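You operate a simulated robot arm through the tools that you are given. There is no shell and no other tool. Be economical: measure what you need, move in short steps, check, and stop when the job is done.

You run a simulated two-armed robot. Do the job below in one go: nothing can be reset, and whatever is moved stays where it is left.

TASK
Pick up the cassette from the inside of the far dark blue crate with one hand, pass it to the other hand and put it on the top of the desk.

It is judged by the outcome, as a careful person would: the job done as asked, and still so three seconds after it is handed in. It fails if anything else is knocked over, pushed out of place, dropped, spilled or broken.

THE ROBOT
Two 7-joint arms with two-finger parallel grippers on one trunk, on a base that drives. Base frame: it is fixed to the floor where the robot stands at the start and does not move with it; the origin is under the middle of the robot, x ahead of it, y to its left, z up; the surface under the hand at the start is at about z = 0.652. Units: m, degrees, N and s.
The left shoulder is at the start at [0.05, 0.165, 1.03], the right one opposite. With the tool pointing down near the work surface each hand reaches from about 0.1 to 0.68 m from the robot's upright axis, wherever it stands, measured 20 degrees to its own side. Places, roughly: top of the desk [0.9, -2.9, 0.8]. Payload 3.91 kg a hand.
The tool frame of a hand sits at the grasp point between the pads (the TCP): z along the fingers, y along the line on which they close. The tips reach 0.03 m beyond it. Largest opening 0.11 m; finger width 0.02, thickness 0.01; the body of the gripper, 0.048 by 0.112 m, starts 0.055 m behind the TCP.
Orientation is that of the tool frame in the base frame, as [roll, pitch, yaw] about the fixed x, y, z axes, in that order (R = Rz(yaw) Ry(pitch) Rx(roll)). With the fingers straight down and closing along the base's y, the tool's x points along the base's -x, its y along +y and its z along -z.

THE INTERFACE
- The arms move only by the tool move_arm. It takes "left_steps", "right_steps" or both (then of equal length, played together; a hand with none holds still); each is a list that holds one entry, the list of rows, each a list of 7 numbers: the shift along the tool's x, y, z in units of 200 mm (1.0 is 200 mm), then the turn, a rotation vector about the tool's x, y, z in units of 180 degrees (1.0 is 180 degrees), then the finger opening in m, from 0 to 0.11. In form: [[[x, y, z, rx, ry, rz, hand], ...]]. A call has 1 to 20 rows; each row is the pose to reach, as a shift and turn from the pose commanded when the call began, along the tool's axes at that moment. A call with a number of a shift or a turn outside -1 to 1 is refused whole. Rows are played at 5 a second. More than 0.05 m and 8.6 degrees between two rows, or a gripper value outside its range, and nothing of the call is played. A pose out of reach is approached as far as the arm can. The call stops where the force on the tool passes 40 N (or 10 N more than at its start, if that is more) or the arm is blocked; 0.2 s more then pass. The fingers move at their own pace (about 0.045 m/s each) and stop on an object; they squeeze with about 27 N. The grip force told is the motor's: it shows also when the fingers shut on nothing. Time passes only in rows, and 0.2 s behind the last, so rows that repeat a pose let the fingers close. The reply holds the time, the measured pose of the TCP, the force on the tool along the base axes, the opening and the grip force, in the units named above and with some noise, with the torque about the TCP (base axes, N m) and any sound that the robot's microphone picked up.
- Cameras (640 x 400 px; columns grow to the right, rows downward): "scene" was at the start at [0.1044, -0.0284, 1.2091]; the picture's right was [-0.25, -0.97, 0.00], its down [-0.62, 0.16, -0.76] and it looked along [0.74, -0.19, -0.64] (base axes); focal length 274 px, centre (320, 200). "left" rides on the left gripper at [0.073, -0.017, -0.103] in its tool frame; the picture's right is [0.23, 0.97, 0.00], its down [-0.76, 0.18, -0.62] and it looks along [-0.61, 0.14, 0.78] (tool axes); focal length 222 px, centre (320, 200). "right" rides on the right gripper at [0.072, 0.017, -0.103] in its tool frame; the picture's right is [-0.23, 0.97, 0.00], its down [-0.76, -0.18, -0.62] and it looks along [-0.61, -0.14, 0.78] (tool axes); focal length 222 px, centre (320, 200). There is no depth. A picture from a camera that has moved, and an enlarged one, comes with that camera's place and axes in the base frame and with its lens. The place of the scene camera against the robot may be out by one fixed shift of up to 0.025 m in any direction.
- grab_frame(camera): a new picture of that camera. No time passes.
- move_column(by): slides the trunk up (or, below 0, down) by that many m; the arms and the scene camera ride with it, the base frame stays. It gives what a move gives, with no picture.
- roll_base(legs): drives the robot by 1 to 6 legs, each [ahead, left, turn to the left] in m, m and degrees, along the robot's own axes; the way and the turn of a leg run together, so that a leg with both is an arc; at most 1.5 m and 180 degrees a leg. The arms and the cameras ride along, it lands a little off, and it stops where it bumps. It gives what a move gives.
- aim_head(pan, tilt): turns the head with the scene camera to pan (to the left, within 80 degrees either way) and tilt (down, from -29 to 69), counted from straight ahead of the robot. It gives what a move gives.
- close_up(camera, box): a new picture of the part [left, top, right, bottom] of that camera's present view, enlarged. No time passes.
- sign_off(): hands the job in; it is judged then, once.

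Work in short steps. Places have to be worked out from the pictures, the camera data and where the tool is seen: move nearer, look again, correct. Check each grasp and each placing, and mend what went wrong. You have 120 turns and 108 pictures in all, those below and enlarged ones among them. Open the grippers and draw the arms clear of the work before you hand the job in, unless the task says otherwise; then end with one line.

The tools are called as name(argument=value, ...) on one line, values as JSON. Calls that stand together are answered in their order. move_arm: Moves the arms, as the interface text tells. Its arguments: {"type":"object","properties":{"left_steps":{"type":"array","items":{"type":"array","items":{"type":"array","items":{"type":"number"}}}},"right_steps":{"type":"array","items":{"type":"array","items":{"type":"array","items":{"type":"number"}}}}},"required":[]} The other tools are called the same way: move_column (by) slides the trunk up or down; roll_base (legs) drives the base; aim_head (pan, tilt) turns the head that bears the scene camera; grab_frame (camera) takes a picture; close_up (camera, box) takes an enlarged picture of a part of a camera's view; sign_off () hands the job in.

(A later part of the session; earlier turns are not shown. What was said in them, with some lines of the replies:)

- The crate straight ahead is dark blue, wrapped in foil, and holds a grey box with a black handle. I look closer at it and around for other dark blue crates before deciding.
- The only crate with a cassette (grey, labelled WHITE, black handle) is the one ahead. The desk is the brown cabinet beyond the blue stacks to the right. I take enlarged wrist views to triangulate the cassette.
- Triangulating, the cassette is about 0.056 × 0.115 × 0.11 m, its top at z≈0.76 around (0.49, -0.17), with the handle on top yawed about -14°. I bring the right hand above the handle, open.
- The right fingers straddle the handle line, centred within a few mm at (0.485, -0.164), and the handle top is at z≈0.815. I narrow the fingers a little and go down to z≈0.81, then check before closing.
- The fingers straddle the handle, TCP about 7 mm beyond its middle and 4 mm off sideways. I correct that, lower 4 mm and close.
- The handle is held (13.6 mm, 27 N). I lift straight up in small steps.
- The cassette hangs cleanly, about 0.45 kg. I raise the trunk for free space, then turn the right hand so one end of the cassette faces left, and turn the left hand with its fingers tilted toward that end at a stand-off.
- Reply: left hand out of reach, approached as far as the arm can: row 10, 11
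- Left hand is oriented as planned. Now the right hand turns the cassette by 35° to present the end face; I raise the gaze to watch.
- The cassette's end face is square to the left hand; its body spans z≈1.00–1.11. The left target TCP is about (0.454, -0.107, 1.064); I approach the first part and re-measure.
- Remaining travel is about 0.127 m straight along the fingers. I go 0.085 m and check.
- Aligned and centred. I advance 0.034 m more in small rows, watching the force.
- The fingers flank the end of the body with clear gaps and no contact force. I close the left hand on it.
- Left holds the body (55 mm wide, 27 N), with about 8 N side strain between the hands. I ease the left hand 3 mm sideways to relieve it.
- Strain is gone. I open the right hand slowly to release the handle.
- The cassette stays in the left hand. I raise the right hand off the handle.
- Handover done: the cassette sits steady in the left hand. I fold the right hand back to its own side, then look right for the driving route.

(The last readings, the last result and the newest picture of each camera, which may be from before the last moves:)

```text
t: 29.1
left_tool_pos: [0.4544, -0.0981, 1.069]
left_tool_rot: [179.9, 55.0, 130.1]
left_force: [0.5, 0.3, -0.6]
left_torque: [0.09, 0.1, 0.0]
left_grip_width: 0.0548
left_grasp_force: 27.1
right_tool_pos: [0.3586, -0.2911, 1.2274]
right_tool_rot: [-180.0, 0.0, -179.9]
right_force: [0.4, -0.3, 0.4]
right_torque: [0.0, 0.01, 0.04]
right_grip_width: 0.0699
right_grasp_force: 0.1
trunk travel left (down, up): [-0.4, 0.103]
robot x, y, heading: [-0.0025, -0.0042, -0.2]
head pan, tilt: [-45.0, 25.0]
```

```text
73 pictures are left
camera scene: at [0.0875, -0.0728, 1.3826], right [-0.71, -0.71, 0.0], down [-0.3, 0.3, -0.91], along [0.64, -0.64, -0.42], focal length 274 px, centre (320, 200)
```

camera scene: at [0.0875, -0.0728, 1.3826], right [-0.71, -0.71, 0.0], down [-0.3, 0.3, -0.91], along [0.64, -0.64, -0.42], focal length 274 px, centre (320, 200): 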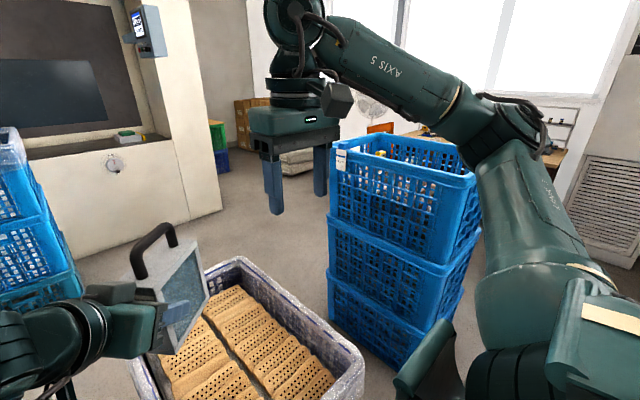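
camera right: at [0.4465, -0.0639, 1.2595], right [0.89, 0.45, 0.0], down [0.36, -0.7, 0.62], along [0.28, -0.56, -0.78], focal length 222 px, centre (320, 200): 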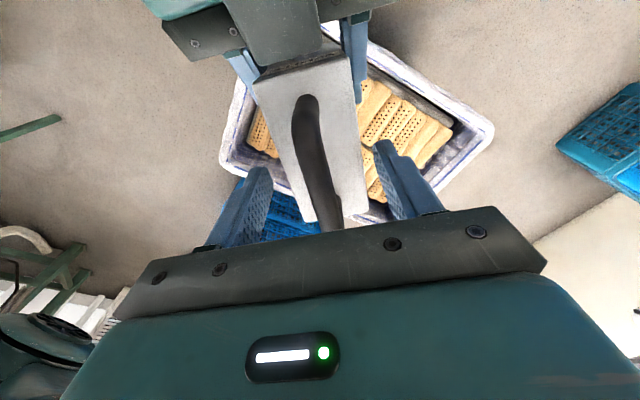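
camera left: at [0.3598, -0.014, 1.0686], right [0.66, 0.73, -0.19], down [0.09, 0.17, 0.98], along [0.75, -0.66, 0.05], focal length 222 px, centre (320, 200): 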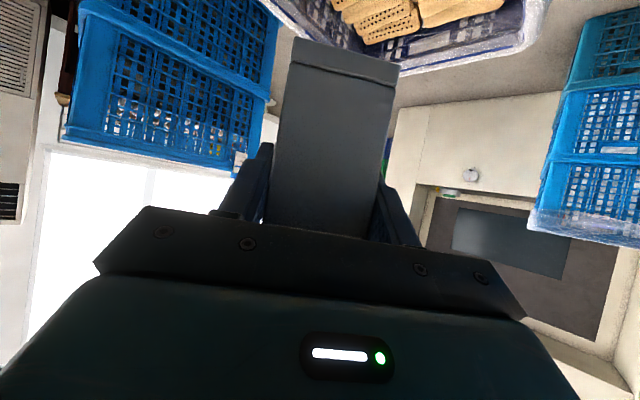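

The route: stack at x≈0.4–1.0, y≈-1.0…-1.45; orange table from x<-0.65; so a lane near x≈-0.12 goes toward y≈-2.2. I back up slightly, turn right 90°, and look.

roll_base(legs=[[-0.12, 0, 0], [0, 0, -90]])

aim_head(pan=0, tilt=25)

grab_frame(camera="scene")

grab_frame(camera="left")

```text
t: 34.2
left_tool_pos: [-0.2147, -0.456, 1.0692]
left_tool_rot: [-180.0, 55.0, 40.8]
left_force: [-0.9, 0.0, -4.4]
left_torque: [0.08, -0.13, 0.0]
left_grip_width: 0.0547
left_grasp_force: 26.9
right_tool_pos: [-0.4074, -0.3634, 1.2271]
right_tool_rot: [179.9, 0.0, 90.9]
right_force: [0.5, 0.7, 0.1]
right_torque: [-0.01, 0.02, 0.03]
right_grip_width: 0.0698
right_grasp_force: 0.0
trunk travel left (down, up): [-0.4, 0.103]
robot x, y, heading: [-0.1224, -0.0001, -89.5]
head pan, tilt: [-45.0, 25.0]
```

```text
t: 35.3
left_tool_pos: [-0.2146, -0.455, 1.0685]
left_tool_rot: [179.9, 55.0, 40.7]
left_force: [0.2, 0.3, -3.9]
left_torque: [0.12, -0.14, -0.01]
left_grip_width: 0.055
left_grasp_force: 26.8
right_tool_pos: [-0.4063, -0.3641, 1.2274]
right_tool_rot: [180.0, -0.1, 90.8]
right_force: [-1.2, -0.1, 0.7]
right_torque: [-0.02, 0.0, 0.01]
right_grip_width: 0.07
right_grasp_force: 0.2
trunk travel left (down, up): [-0.4, 0.103]
robot x, y, heading: [-0.1198, 0.0016, -89.4]
head pan, tilt: [0.0, 25.0]
```

```text
72 pictures are left
camera scene: at [-0.1262, -0.1293, 1.3826], right [-1.0, -0.01, 0.0], down [0.0, 0.42, -0.91], along [0.01, -0.91, -0.42], focal length 274 px, centre (320, 200)
```

scene: 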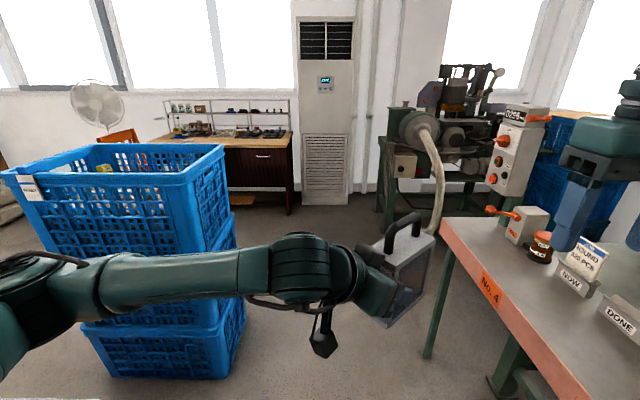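

```text
71 pictures are left
camera left: at [-0.1298, -0.3607, 1.0687], right [0.74, -0.65, -0.19], down [0.17, -0.09, 0.98], along [-0.66, -0.75, 0.05], focal length 222 px, centre (320, 200)
```

left: 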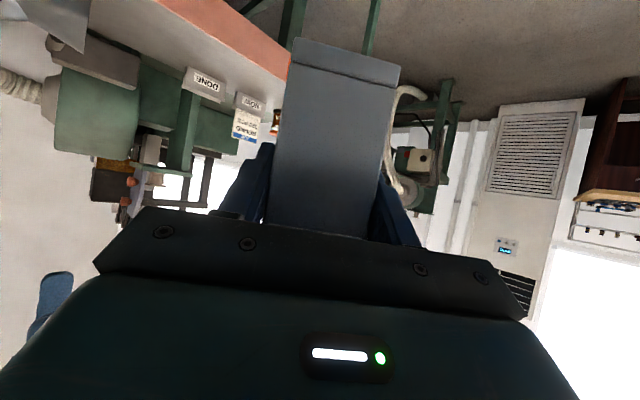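

Lane width is about 1 m between the table edge (x≈-0.62) and the stack (x≈0.34, top z≈1.04). I raise the trunk 0.1 m for clearance and drive 1 m along x≈-0.18.

move_column(by=0.1)

roll_base(legs=[[0.2, -0.06, -0.6], [0.8, 0, 0]])

grab_frame(camera="scene")

```text
t: 36.6
left_tool_pos: [-0.2138, -0.4555, 1.1688]
left_tool_rot: [-180.0, 55.0, 40.9]
left_force: [0.3, 0.0, -4.9]
left_torque: [0.08, -0.09, 0.03]
left_grip_width: 0.0551
left_grasp_force: 27.1
right_tool_pos: [-0.4072, -0.3629, 1.3266]
right_tool_rot: [-180.0, 0.1, 90.8]
right_force: [0.6, 0.6, -0.3]
right_torque: [-0.02, -0.04, 0.0]
right_grip_width: 0.0701
right_grasp_force: 0.1
trunk travel left (down, up): [-0.5, 0.003]
robot x, y, heading: [-0.1201, -0.0017, -89.3]
head pan, tilt: [0.0, 25.0]
```

```text
t: 42.1
left_tool_pos: [-0.2897, -1.4317, 1.1693]
left_tool_rot: [180.0, 55.0, 39.3]
left_force: [-0.8, 0.3, -3.7]
left_torque: [0.12, -0.14, -0.04]
left_grip_width: 0.0549
left_grasp_force: 26.9
right_tool_pos: [-0.4812, -1.3333, 1.3268]
right_tool_rot: [180.0, -0.1, 89.5]
right_force: [0.3, -1.1, -0.6]
right_torque: [-0.01, -0.02, 0.0]
right_grip_width: 0.07
right_grasp_force: 0.0
trunk travel left (down, up): [-0.5, 0.003]
robot x, y, heading: [-0.1843, -0.9817, -90.7]
head pan, tilt: [0.0, 25.0]
```

```text
70 pictures are left
camera scene: at [-0.1934, -1.1075, 1.4825], right [-1.0, 0.01, 0.0], down [0.01, 0.42, -0.91], along [-0.01, -0.91, -0.42], focal length 274 px, centre (320, 200)
```

scene: 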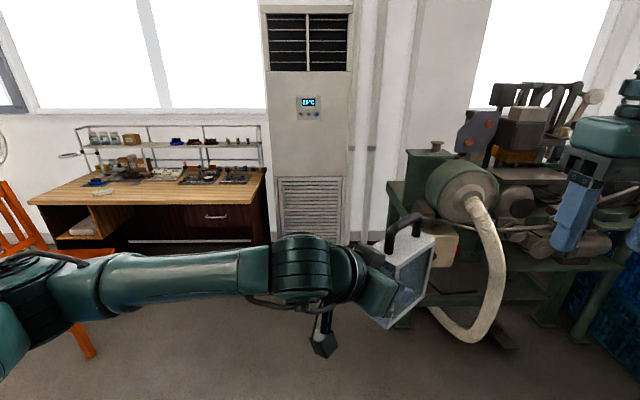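

I look closer at the desk top for free space; an orange chair stands to its left.

close_up(camera="scene", box=[0, 100, 300, 290])

```text
2.11 times, centred on (150, 195) of scene
camera zoom: at [-0.1934, -1.1075, 1.4825], right [-1.0, 0.01, 0.0], down [0.01, 0.42, -0.91], along [-0.01, -0.91, -0.42], focal length 576 px, centre (678, 210)
```

zoom: 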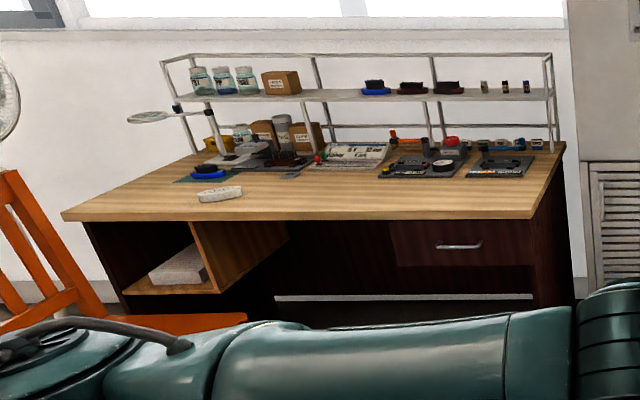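

Desk top: x≈0.2–1.5, front edge y≈-2.57, with a free strip about 0.25 m deep in front of the tools. I aim for roughly (0.42, -2.70) and drive there clear of machine, stack and chair, stopping a bit short.

roll_base(legs=[[0.75, 0, 0.7], [0.3, 0.74, 0]])

aim_head(pan=0, tilt=40)

grab_frame(camera="scene")

```text
t: 52.6
left_tool_pos: [0.4702, -2.4689, 1.1692]
left_tool_rot: [-180.0, 55.0, 41.4]
left_force: [-0.3, 0.2, -3.4]
left_torque: [0.11, -0.13, 0.01]
left_grip_width: 0.0549
left_grasp_force: 26.8
right_tool_pos: [0.276, -2.3782, 1.3274]
right_tool_rot: [-179.9, 0.0, 91.5]
right_force: [0.9, 0.1, -0.6]
right_torque: [0.02, -0.01, -0.01]
right_grip_width: 0.0699
right_grasp_force: 0.0
trunk travel left (down, up): [-0.5, 0.003]
robot x, y, heading: [0.5604, -2.011, -88.8]
head pan, tilt: [0.0, 25.0]
```

```text
t: 53.4
left_tool_pos: [0.4702, -2.4686, 1.1678]
left_tool_rot: [-180.0, 54.8, 41.4]
left_force: [-0.1, -0.1, -4.1]
left_torque: [0.09, -0.12, 0.02]
left_grip_width: 0.0551
left_grasp_force: 26.9
right_tool_pos: [0.2744, -2.3776, 1.3276]
right_tool_rot: [-180.0, 0.0, 91.4]
right_force: [-0.4, 0.2, 0.0]
right_torque: [0.0, -0.01, 0.03]
right_grip_width: 0.0698
right_grasp_force: 0.0
trunk travel left (down, up): [-0.5, 0.003]
robot x, y, heading: [0.5595, -2.0152, -88.9]
head pan, tilt: [0.0, 40.0]
```

```text
68 pictures are left
camera scene: at [0.5543, -2.1343, 1.4593], right [-1.0, -0.02, 0.0], down [-0.01, 0.64, -0.77], along [0.02, -0.77, -0.64], focal length 274 px, centre (320, 200)
```

scene: 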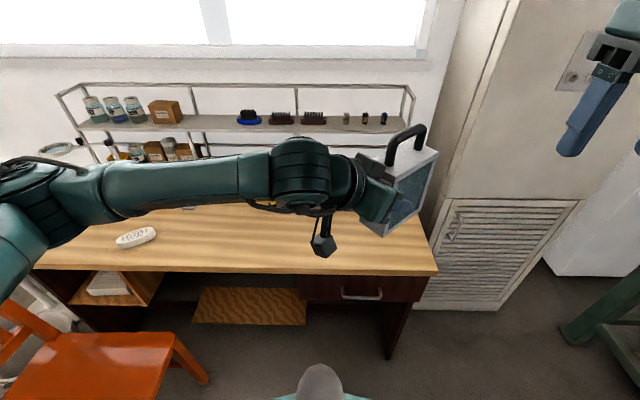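

The desk front edge is at y≈-2.60. I roll 0.12 m closer, then check the target strip with the right wrist camera.

roll_base(legs=[[0.12, 0, 0]])

grab_frame(camera="right")

grab_frame(camera="scene")

```text
t: 54.6
left_tool_pos: [0.4731, -2.5891, 1.1695]
left_tool_rot: [-179.9, 55.1, 41.5]
left_force: [0.1, -0.3, -4.5]
left_torque: [0.12, -0.13, -0.01]
left_grip_width: 0.0551
left_grasp_force: 27.0
right_tool_pos: [0.2781, -2.4989, 1.3267]
right_tool_rot: [180.0, 0.0, 91.6]
right_force: [0.2, -0.3, 0.1]
right_torque: [0.01, -0.03, -0.01]
right_grip_width: 0.07
right_grasp_force: 0.2
trunk travel left (down, up): [-0.5, 0.003]
robot x, y, heading: [0.5636, -2.1358, -88.4]
head pan, tilt: [0.0, 40.0]
```

```text
67 pictures are left
camera right: at [0.2951, -2.4274, 1.4305], right [0.98, -0.2, 0.0], down [-0.16, -0.77, 0.62], along [-0.13, -0.61, -0.78], focal length 222 px, centre (320, 200)
```

right: 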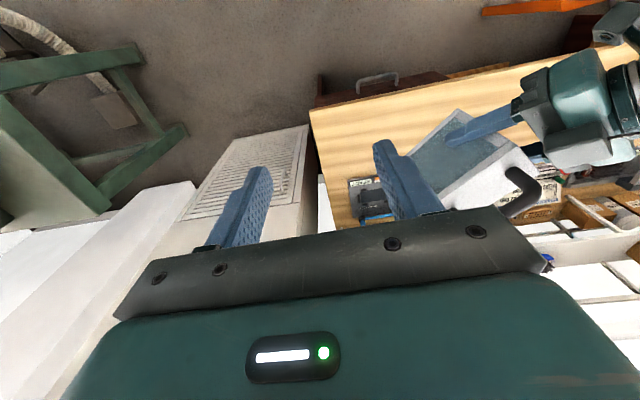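

```text
66 pictures are left
camera scene: at [0.5572, -2.2556, 1.4592], right [-1.0, -0.02, 0.0], down [-0.01, 0.64, -0.77], along [0.02, -0.77, -0.64], focal length 274 px, centre (320, 200)
```

scene: 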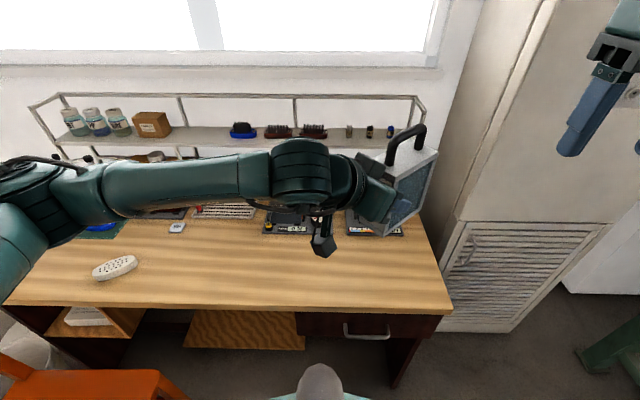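

The free strip runs y≈-2.625 to -2.86. I extend the left hand 0.12 m so the cassette centre is at y≈-2.735, then lower the trunk 0.25 m, leaving a gap.

move_arm(left_steps=[[[-0.057, 0.112, 0.081, 0, 0, 0, 0.0], [-0.114, 0.224, 0.163, 0, 0, 0, 0.0], [-0.172, 0.337, 0.244, 0, 0, 0, 0.0], [-0.229, 0.449, 0.326, 0, 0, 0, 0.0], [-0.229, 0.449, 0.326, 0, 0, 0, 0.0]]])

move_column(by=-0.24)

grab_frame(camera="right")

grab_frame(camera="scene")

grab_frame(camera="left")

```text
t: 55.9
left_tool_pos: [0.4723, -2.7098, 1.1707]
left_tool_rot: [-179.9, 54.9, 41.4]
left_force: [-0.3, 0.3, -4.7]
left_torque: [0.08, -0.11, 0.01]
left_grip_width: 0.0549
left_grasp_force: 27.1
right_tool_pos: [0.2789, -2.4983, 1.3271]
right_tool_rot: [-180.0, 0.0, 91.5]
right_force: [0.2, -0.2, -0.1]
right_torque: [-0.02, 0.05, 0.05]
right_grip_width: 0.0702
right_grasp_force: 0.1
trunk travel left (down, up): [-0.5, 0.003]
robot x, y, heading: [0.5586, -2.1337, -88.7]
head pan, tilt: [0.0, 40.0]
```

```text
t: 58.4
left_tool_pos: [0.4733, -2.709, 0.931]
left_tool_rot: [180.0, 55.0, 41.5]
left_force: [0.0, 0.5, -3.2]
left_torque: [0.09, -0.12, 0.0]
left_grip_width: 0.0547
left_grasp_force: 26.8
right_tool_pos: [0.2799, -2.4986, 1.0876]
right_tool_rot: [-179.9, 0.0, 91.5]
right_force: [0.4, -0.8, 0.1]
right_torque: [-0.02, 0.01, -0.02]
right_grip_width: 0.0699
right_grasp_force: 0.0
trunk travel left (down, up): [-0.26, 0.243]
robot x, y, heading: [0.5588, -2.1324, -88.4]
head pan, tilt: [0.0, 40.0]
```

```text
65 pictures are left
camera right: at [0.2951, -2.4265, 1.1907], right [0.98, -0.2, 0.0], down [-0.16, -0.77, 0.62], along [-0.13, -0.61, -0.78], focal length 222 px, centre (320, 200)
```

right: 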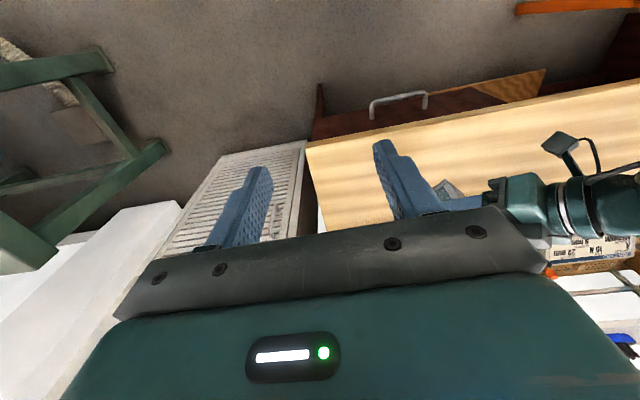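

```text
64 pictures are left
camera scene: at [0.5573, -2.2547, 1.2193], right [-1.0, -0.02, 0.0], down [-0.01, 0.64, -0.77], along [0.02, -0.77, -0.64], focal length 274 px, centre (320, 200)
```

scene: 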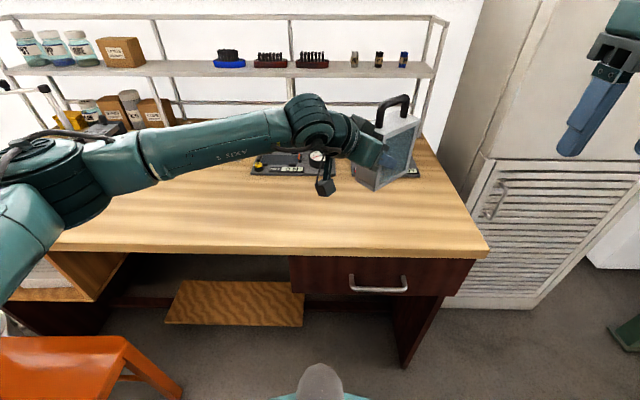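

```text
63 pictures are left
camera left: at [0.5551, -2.614, 0.9304], right [0.74, -0.64, -0.19], down [0.17, -0.09, 0.98], along [-0.65, -0.76, 0.05], focal length 222 px, centre (320, 200)
```

left: 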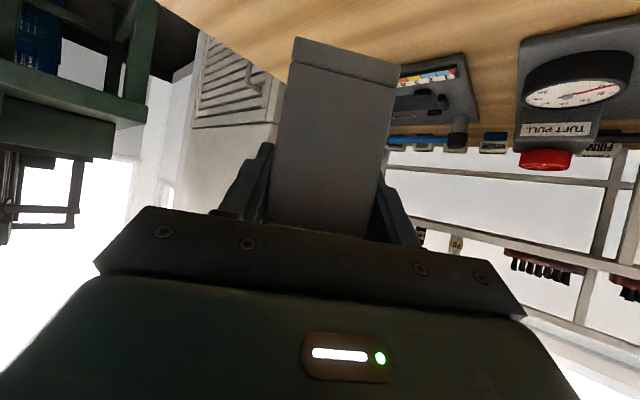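

Position is right. I lower the trunk 0.035 m more, then check the gap in the scene view.

move_column(by=-0.035)

close_up(camera="scene", box=[280, 50, 480, 250])

grab_frame(camera="left")

```text
t: 59.1
left_tool_pos: [0.4712, -2.7104, 0.8963]
left_tool_rot: [179.9, 55.1, 41.5]
left_force: [0.3, 0.1, -4.0]
left_torque: [0.07, -0.1, 0.01]
left_grip_width: 0.0547
left_grasp_force: 26.7
right_tool_pos: [0.2791, -2.4981, 1.0527]
right_tool_rot: [180.0, 0.0, 91.5]
right_force: [0.7, 0.3, -0.4]
right_torque: [0.0, -0.05, 0.0]
right_grip_width: 0.0701
right_grasp_force: 0.0
trunk travel left (down, up): [-0.225, 0.278]
robot x, y, heading: [0.5632, -2.1309, -88.6]
head pan, tilt: [0.0, 40.0]
```

```text
2.00 times, centred on (380, 150) of scene
camera zoom: at [0.5573, -2.2546, 1.1843], right [-1.0, -0.02, 0.0], down [-0.01, 0.64, -0.77], along [0.02, -0.77, -0.64], focal length 548 px, centre (200, 300)
```

zoom: 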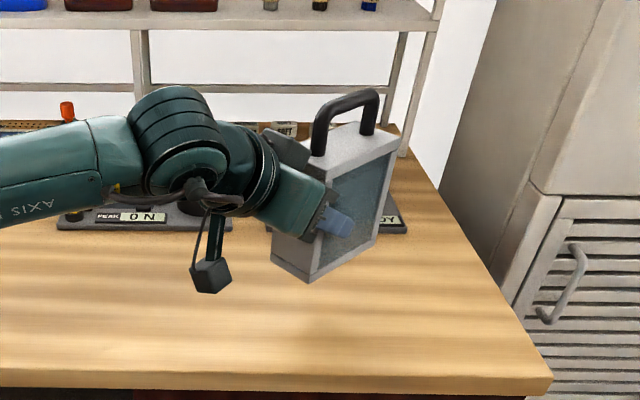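

```text
61 pictures are left
camera left: at [0.5552, -2.6139, 0.8954], right [0.74, -0.64, -0.19], down [0.17, -0.09, 0.98], along [-0.65, -0.76, 0.05], focal length 222 px, centre (320, 200)
```

left: 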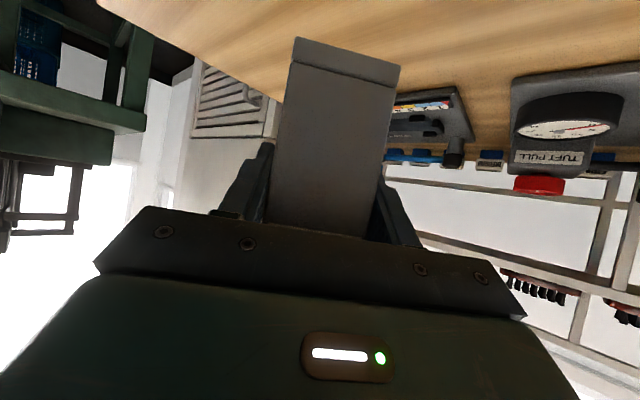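

A gap remains. I lower with the left arm in 4 mm rows, 40 mm in all; the force stop guards contact.

move_arm(left_steps=[[[0.0164, 0, 0.0115, 0, 0, 0, 0.0], [0.0328, 0, 0.023, 0, 0, 0, 0.0], [0.0492, 0, 0.0344, 0, 0, 0, 0.0], [0.0656, 0, 0.0459, 0, 0, 0, 0.0], [0.082, 0, 0.0574, 0, 0, 0, 0.0], [0.0984, 0, 0.0689, 0, 0, 0, 0.0], [0.1148, 0, 0.0804, 0, 0, 0, 0.0]]])

close_up(camera="scene", box=[280, 50, 480, 250])

grab_frame(camera="left")

```text
t: 60.7
left_tool_pos: [0.4715, -2.7093, 0.8674]
left_tool_rot: [-179.9, 54.9, 41.5]
left_force: [-0.5, -0.2, -4.4]
left_torque: [0.07, -0.1, -0.02]
left_grip_width: 0.055
left_grasp_force: 27.4
right_tool_pos: [0.28, -2.4981, 1.0525]
right_tool_rot: [180.0, 0.0, 91.5]
right_force: [0.2, -0.4, 0.0]
right_torque: [-0.02, -0.03, 0.0]
right_grip_width: 0.0699
right_grasp_force: 0.1
trunk travel left (down, up): [-0.225, 0.278]
robot x, y, heading: [0.5653, -2.1364, -88.6]
head pan, tilt: [0.0, 40.0]
```

```text
2.00 times, centred on (380, 150) of scene
camera zoom: at [0.5572, -2.2548, 1.1842], right [-1.0, -0.02, 0.0], down [-0.01, 0.64, -0.77], along [0.02, -0.77, -0.64], focal length 548 px, centre (200, 300)
```

zoom: 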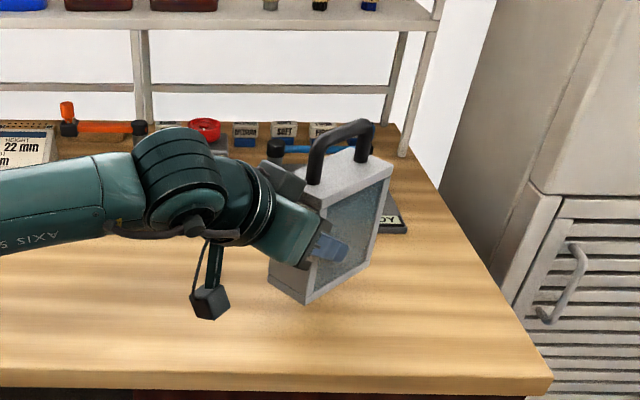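

```text
59 pictures are left
camera left: at [0.5556, -2.6135, 0.8674], right [0.74, -0.64, -0.19], down [0.17, -0.09, 0.98], along [-0.65, -0.76, 0.05], focal length 222 px, centre (320, 200)
```

left: 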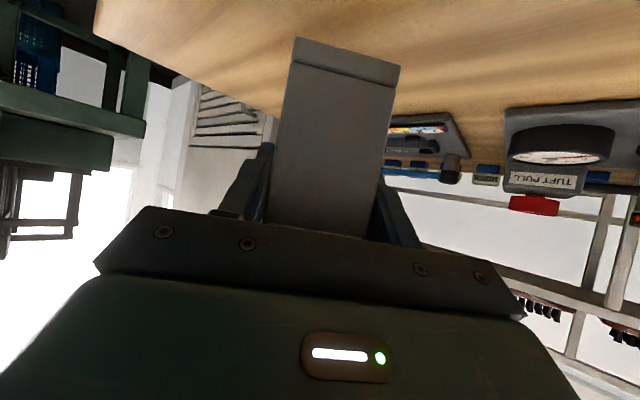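

Still no contact; a soft shadow under the cassette shows it is close. I continue down in 3 mm rows.

move_arm(left_steps=[[[0.0123, 0, 0.0086, 0, 0, 0, 0.0], [0.0246, 0, 0.0172, 0, 0, 0, 0.0], [0.0369, 0, 0.0258, 0, 0, 0, 0.0], [0.0492, 0, 0.0344, 0, 0, 0, 0.0], [0.0615, 0, 0.043, 0, 0, 0, 0.0]]])

close_up(camera="scene", box=[330, 100, 450, 220])

```text
t: 61.9
left_tool_pos: [0.4722, -2.7087, 0.8524]
left_tool_rot: [180.0, 55.0, 41.5]
left_force: [0.2, -0.4, -3.9]
left_torque: [0.12, -0.1, -0.02]
left_grip_width: 0.055
left_grasp_force: 27.2
right_tool_pos: [0.2794, -2.4981, 1.0522]
right_tool_rot: [179.9, 0.0, 91.5]
right_force: [0.6, 0.2, -0.2]
right_torque: [0.0, 0.0, 0.0]
right_grip_width: 0.0701
right_grasp_force: 0.2
trunk travel left (down, up): [-0.225, 0.278]
robot x, y, heading: [0.5594, -2.1314, -89.0]
head pan, tilt: [0.0, 40.0]
```

```text
3.33 times, centred on (390, 160) of scene
camera zoom: at [0.5572, -2.2548, 1.1842], right [-1.0, -0.02, 0.0], down [-0.01, 0.64, -0.77], along [0.02, -0.77, -0.64], focal length 913 px, centre (87, 333)
```

zoom: 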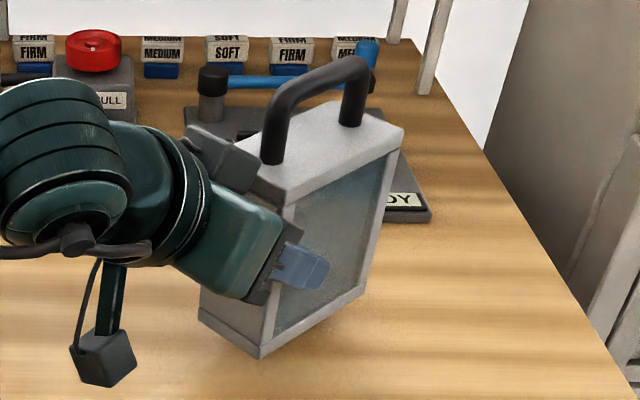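

Still free (z force unchanged at -4 N), shadow tightening. I continue another 16 mm in 2 mm rows.

move_arm(left_steps=[[[0.0082, 0, 0.0057, 0, 0, 0, 0.0], [0.0164, 0, 0.0115, 0, 0, 0, 0.0], [0.0246, 0, 0.0172, 0, 0, 0, 0.0], [0.0328, 0, 0.023, 0, 0, 0, 0.0], [0.041, 0, 0.0287, 0, 0, 0, 0.0], [0.0492, 0, 0.0344, 0, 0, 0, 0.0]]])

close_up(camera="scene", box=[330, 100, 450, 220])

```text
t: 63.3
left_tool_pos: [0.4734, -2.7097, 0.8408]
left_tool_rot: [180.0, 54.9, 41.5]
left_force: [-0.6, 0.4, -3.2]
left_torque: [0.06, -0.09, 0.02]
left_grip_width: 0.055
left_grasp_force: 26.9
right_tool_pos: [0.2784, -2.4984, 1.0523]
right_tool_rot: [-180.0, -0.1, 91.5]
right_force: [0.3, -0.6, 0.6]
right_torque: [0.03, -0.03, -0.03]
right_grip_width: 0.07
right_grasp_force: 0.1
trunk travel left (down, up): [-0.225, 0.278]
robot x, y, heading: [0.5663, -2.1281, -88.8]
head pan, tilt: [0.0, 40.0]
```

```text
3.33 times, centred on (390, 160) of scene
camera zoom: at [0.5572, -2.2548, 1.1842], right [-1.0, -0.02, 0.0], down [-0.01, 0.64, -0.77], along [0.02, -0.77, -0.64], focal length 913 px, centre (87, 333)
```

zoom: 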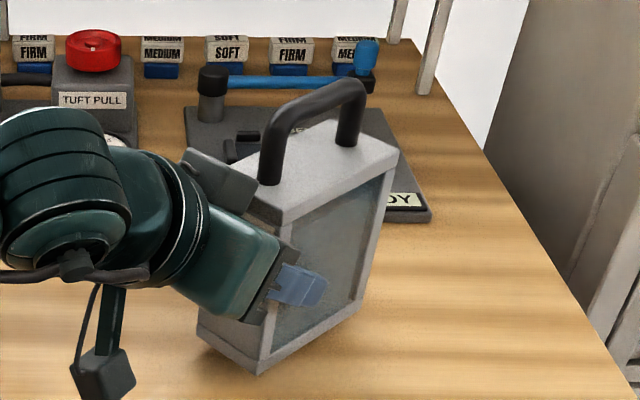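

Very near now. I keep lowering in 2 mm rows, 10 mm.

move_arm(left_steps=[[[0.0082, 0, 0.0057, 0, 0, 0, 0.0], [0.0164, 0, 0.0115, 0, 0, 0, 0.0], [0.0246, 0, 0.0172, 0, 0, 0, 0.0], [0.0328, 0, 0.023, 0, 0, 0, 0.0], [0.041, 0, 0.0287, 0, 0, 0, 0.0]]])

close_up(camera="scene", box=[330, 100, 450, 220])

close_up(camera="left", box=[220, 0, 480, 160])

```text
t: 64.5
left_tool_pos: [0.4725, -2.7106, 0.8294]
left_tool_rot: [-179.9, 54.9, 41.5]
left_force: [-0.1, 0.7, -4.0]
left_torque: [0.11, -0.12, 0.0]
left_grip_width: 0.0551
left_grasp_force: 26.4
right_tool_pos: [0.2797, -2.4983, 1.0522]
right_tool_rot: [180.0, -0.1, 91.5]
right_force: [-0.2, 0.4, 0.3]
right_torque: [-0.05, 0.03, 0.02]
right_grip_width: 0.0701
right_grasp_force: 0.1
trunk travel left (down, up): [-0.225, 0.278]
robot x, y, heading: [0.56, -2.1294, -88.8]
head pan, tilt: [0.0, 40.0]
```

```text
3.33 times, centred on (390, 160) of scene
camera zoom: at [0.5572, -2.2548, 1.1842], right [-1.0, -0.02, 0.0], down [-0.01, 0.64, -0.77], along [0.02, -0.77, -0.64], focal length 913 px, centre (87, 333)
```

zoom: 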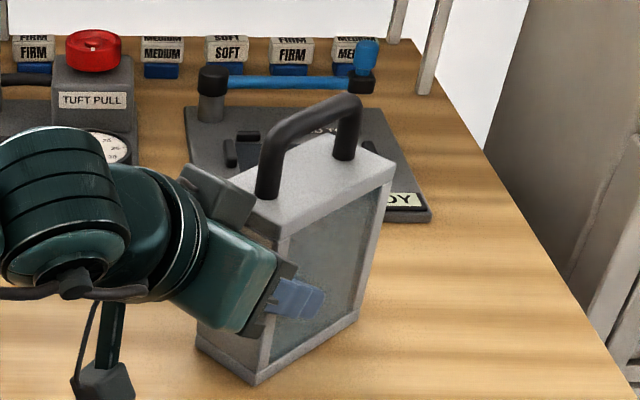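

```text
2.46 times, centred on (350, 80) of left
camera zoom: at [0.5552, -2.6139, 0.8299], right [0.74, -0.64, -0.19], down [0.17, -0.09, 0.98], along [-0.65, -0.76, 0.05], focal length 547 px, centre (246, 495)
```

zoom: 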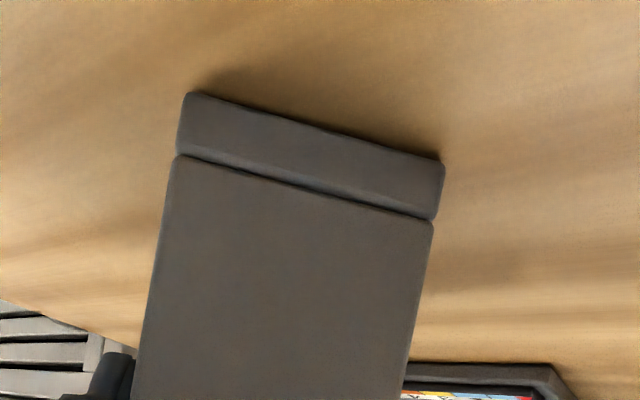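

The contact shadow is tight against the bottom edge. Another 8 mm in 2 mm rows.

move_arm(left_steps=[[[0.0082, 0, 0.0057, 0, 0, 0, 0.0], [0.0164, 0, 0.0115, 0, 0, 0, 0.0], [0.0246, 0, 0.0172, 0, 0, 0, 0.0], [0.0328, 0, 0.023, 0, 0, 0, 0.0]]])

close_up(camera="left", box=[220, 0, 480, 160])

```text
t: 65.5
left_tool_pos: [0.4713, -2.7099, 0.8296]
left_tool_rot: [179.8, 55.6, 41.2]
left_force: [2.4, 1.3, 23.8]
left_torque: [0.43, -0.23, -0.01]
left_grip_width: 0.0546
left_grasp_force: 26.8
right_tool_pos: [0.2785, -2.4967, 1.0537]
right_tool_rot: [-179.9, 0.1, 91.5]
right_force: [0.1, 0.1, -0.4]
right_torque: [-0.05, -0.01, 0.0]
right_grip_width: 0.0703
right_grasp_force: 0.0
trunk travel left (down, up): [-0.225, 0.278]
robot x, y, heading: [0.5635, -2.1289, -88.9]
head pan, tilt: [0.0, 40.0]
```

```text
2.46 times, centred on (350, 80) of left
camera zoom: at [0.5549, -2.6141, 0.8271], right [0.74, -0.65, -0.19], down [0.18, -0.08, 0.98], along [-0.65, -0.76, 0.06], focal length 547 px, centre (246, 495)
```

zoom: 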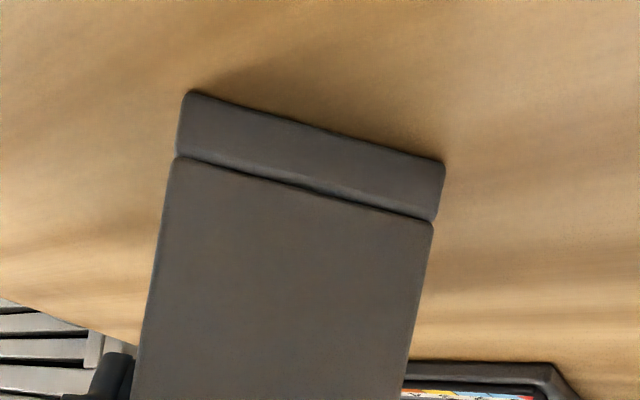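

Contact with the desk (+24 N at z≈0.829). I back off about 5 mm of command so it rests lightly.

move_arm(left_steps=[[[-0.0103, 0, -0.0072, 0, 0, 0, 0.0], [-0.0205, 0, -0.0143, 0, 0, 0, 0.0], [-0.0205, 0, -0.0143, 0, 0, 0, 0.0]]])

close_up(camera="scene", box=[300, 90, 460, 250])

```text
t: 66.3
left_tool_pos: [0.4722, -2.7099, 0.8284]
left_tool_rot: [180.0, 55.0, 41.5]
left_force: [0.0, -4.4, 13.0]
left_torque: [-0.43, 0.6, 0.16]
left_grip_width: 0.0546
left_grasp_force: 27.7
right_tool_pos: [0.2795, -2.498, 1.0522]
right_tool_rot: [-179.9, 0.1, 91.5]
right_force: [0.9, 0.1, -0.1]
right_torque: [0.03, -0.02, -0.02]
right_grip_width: 0.0699
right_grasp_force: 0.1
trunk travel left (down, up): [-0.225, 0.278]
robot x, y, heading: [0.5651, -2.1324, -88.7]
head pan, tilt: [0.0, 40.0]
```

```text
2.50 times, centred on (380, 170) of scene
camera zoom: at [0.5575, -2.2537, 1.1844], right [-1.0, -0.02, 0.0], down [-0.02, 0.64, -0.77], along [0.02, -0.77, -0.64], focal length 685 px, centre (170, 275)
```

zoom: 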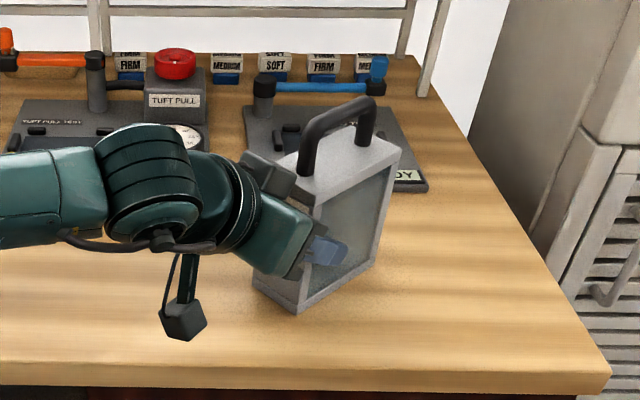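

Resting with light pressure, flat on the desk. I ease 1.5 mm more and open the left hand.

move_arm(left_steps=[[[-0.0062, 0, -0.0043, 0, 0, 0, 0.0], [-0.0062, 0, -0.0043, 0, 0, 0, 0.06], [-0.0062, 0, -0.0043, 0, 0, 0, 0.075], [-0.0062, 0, -0.0043, 0, 0, 0, 0.09], [-0.0062, 0, -0.0043, 0, 0, 0, 0.105], [-0.0062, 0, -0.0043, 0, 0, 0, 0.105], [-0.0062, 0, -0.0043, 0, 0, 0, 0.105]]])

close_up(camera="scene", box=[300, 90, 460, 250])

grab_frame(camera="left")

```text
t: 67.9
left_tool_pos: [0.4719, -2.7101, 0.829]
left_tool_rot: [180.0, 54.9, 41.4]
left_force: [-0.4, 0.7, 0.4]
left_torque: [0.01, 0.03, -0.01]
left_grip_width: 0.1052
left_grasp_force: 0.0
right_tool_pos: [0.279, -2.4986, 1.0522]
right_tool_rot: [180.0, 0.0, 91.5]
right_force: [-0.7, -0.2, -0.8]
right_torque: [0.0, -0.03, 0.03]
right_grip_width: 0.0698
right_grasp_force: 0.1
trunk travel left (down, up): [-0.225, 0.278]
robot x, y, heading: [0.5609, -2.1308, -88.8]
head pan, tilt: [0.0, 40.0]
```

```text
2.50 times, centred on (380, 170) of scene
camera zoom: at [0.5573, -2.2544, 1.1843], right [-1.0, -0.02, 0.0], down [-0.01, 0.64, -0.77], along [0.02, -0.77, -0.64], focal length 685 px, centre (170, 275)
```

zoom: 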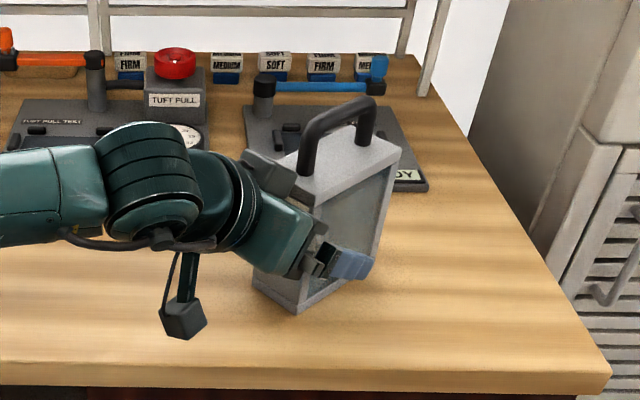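

```text
51 pictures are left
camera left: at [0.5548, -2.614, 0.829], right [0.74, -0.64, -0.19], down [0.17, -0.08, 0.98], along [-0.65, -0.76, 0.05], focal length 222 px, centre (320, 200)
```

left: 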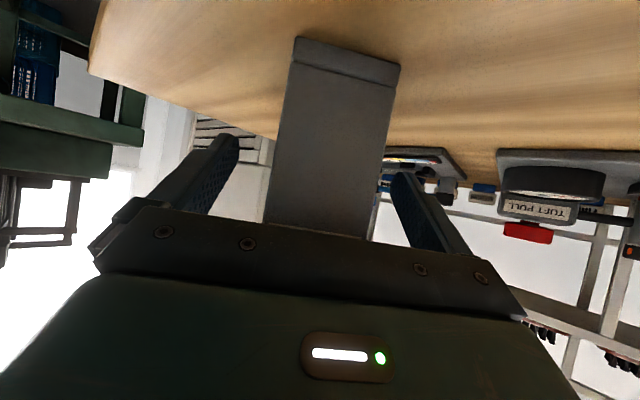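

The cassette stands on its own; no forces on the hand. I withdraw straight back along the fingers.

move_arm(left_steps=[[[0, 0, -0.1, 0, 0, 0, 0.105], [0, 0, -0.25, 0, 0, 0, 0.105], [0, 0, -0.45, 0, 0, 0, 0.105], [0, 0, -0.65, 0, 0, 0, 0.105], [0, 0, -0.65, 0, 0, 0, 0.105]]])

move_column(by=0.1)

grab_frame(camera="scene")

```text
t: 69.1
left_tool_pos: [0.5494, -2.6395, 0.9045]
left_tool_rot: [-180.0, 55.0, 41.5]
left_force: [0.7, -0.8, 0.4]
left_torque: [-0.01, -0.01, -0.03]
left_grip_width: 0.1052
left_grasp_force: 0.0
right_tool_pos: [0.2783, -2.4982, 1.0526]
right_tool_rot: [-179.9, 0.0, 91.4]
right_force: [0.7, 0.4, 0.2]
right_torque: [0.01, 0.01, -0.01]
right_grip_width: 0.07
right_grasp_force: 0.1
trunk travel left (down, up): [-0.225, 0.278]
robot x, y, heading: [0.5612, -2.1322, -88.8]
head pan, tilt: [0.0, 40.0]
```

```text
t: 70.5
left_tool_pos: [0.5501, -2.641, 1.0031]
left_tool_rot: [179.9, 55.0, 41.5]
left_force: [0.0, 0.3, 0.8]
left_torque: [-0.01, 0.0, 0.01]
left_grip_width: 0.1051
left_grasp_force: 0.1
right_tool_pos: [0.2787, -2.4983, 1.1516]
right_tool_rot: [-180.0, 0.0, 91.5]
right_force: [-0.6, 0.7, 0.1]
right_torque: [-0.02, 0.01, -0.03]
right_grip_width: 0.0703
right_grasp_force: 0.1
trunk travel left (down, up): [-0.325, 0.178]
robot x, y, heading: [0.5582, -2.13, -88.7]
head pan, tilt: [0.0, 40.0]
```

```text
50 pictures are left
camera scene: at [0.5573, -2.2546, 1.2842], right [-1.0, -0.02, 0.0], down [-0.01, 0.64, -0.77], along [0.02, -0.77, -0.64], focal length 274 px, centre (320, 200)
```

scene: 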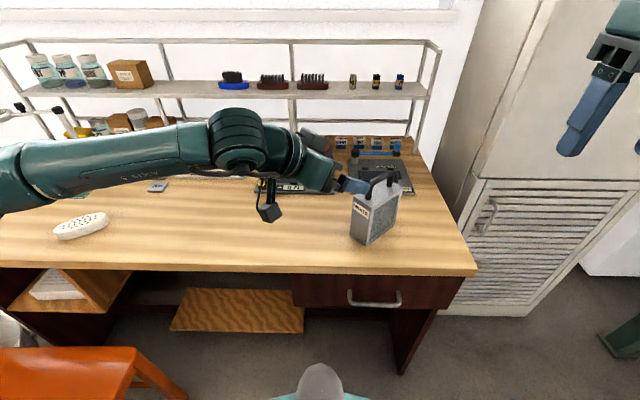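

The cassette stands upright and undisturbed. I roll back 0.2 m to clear the arms and take a last look.

roll_base(legs=[[-0.2, 0, 0]])

grab_frame(camera="scene")

```text
t: 72.1
left_tool_pos: [0.5457, -2.4383, 1.0046]
left_tool_rot: [-180.0, 55.1, 41.4]
left_force: [-0.3, -0.6, 0.0]
left_torque: [-0.02, 0.01, -0.02]
left_grip_width: 0.1053
left_grasp_force: 0.1
right_tool_pos: [0.2745, -2.2953, 1.1518]
right_tool_rot: [179.9, 0.2, 91.6]
right_force: [0.6, 0.3, 0.5]
right_torque: [-0.03, 0.0, 0.01]
right_grip_width: 0.07
right_grasp_force: 0.0
trunk travel left (down, up): [-0.325, 0.178]
robot x, y, heading: [0.5563, -1.9326, -88.8]
head pan, tilt: [0.0, 40.0]
```

```text
49 pictures are left
camera scene: at [0.5526, -2.0521, 1.2844], right [-1.0, -0.02, 0.0], down [-0.01, 0.64, -0.77], along [0.02, -0.77, -0.64], focal length 274 px, centre (320, 200)
```

scene: 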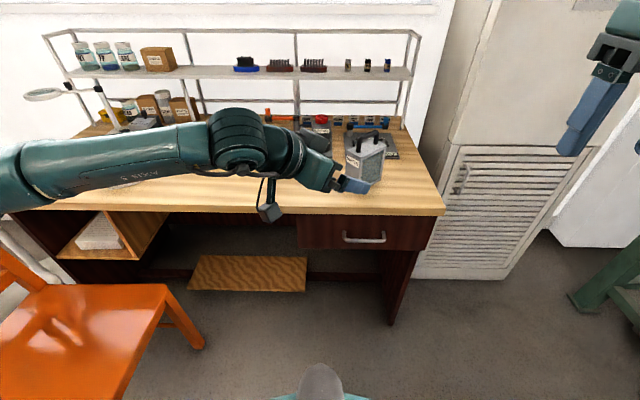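

The cassette is upright on the desk, the arms are clear, and everything else on the desk is where it was. I hand in.

sign_off()

```text
The job is handed in.
```

The cassette was picked from the dark blue crate with the right hand, passed to the left hand, and is standing upright on the front of the desk; nothing else was seen to move.
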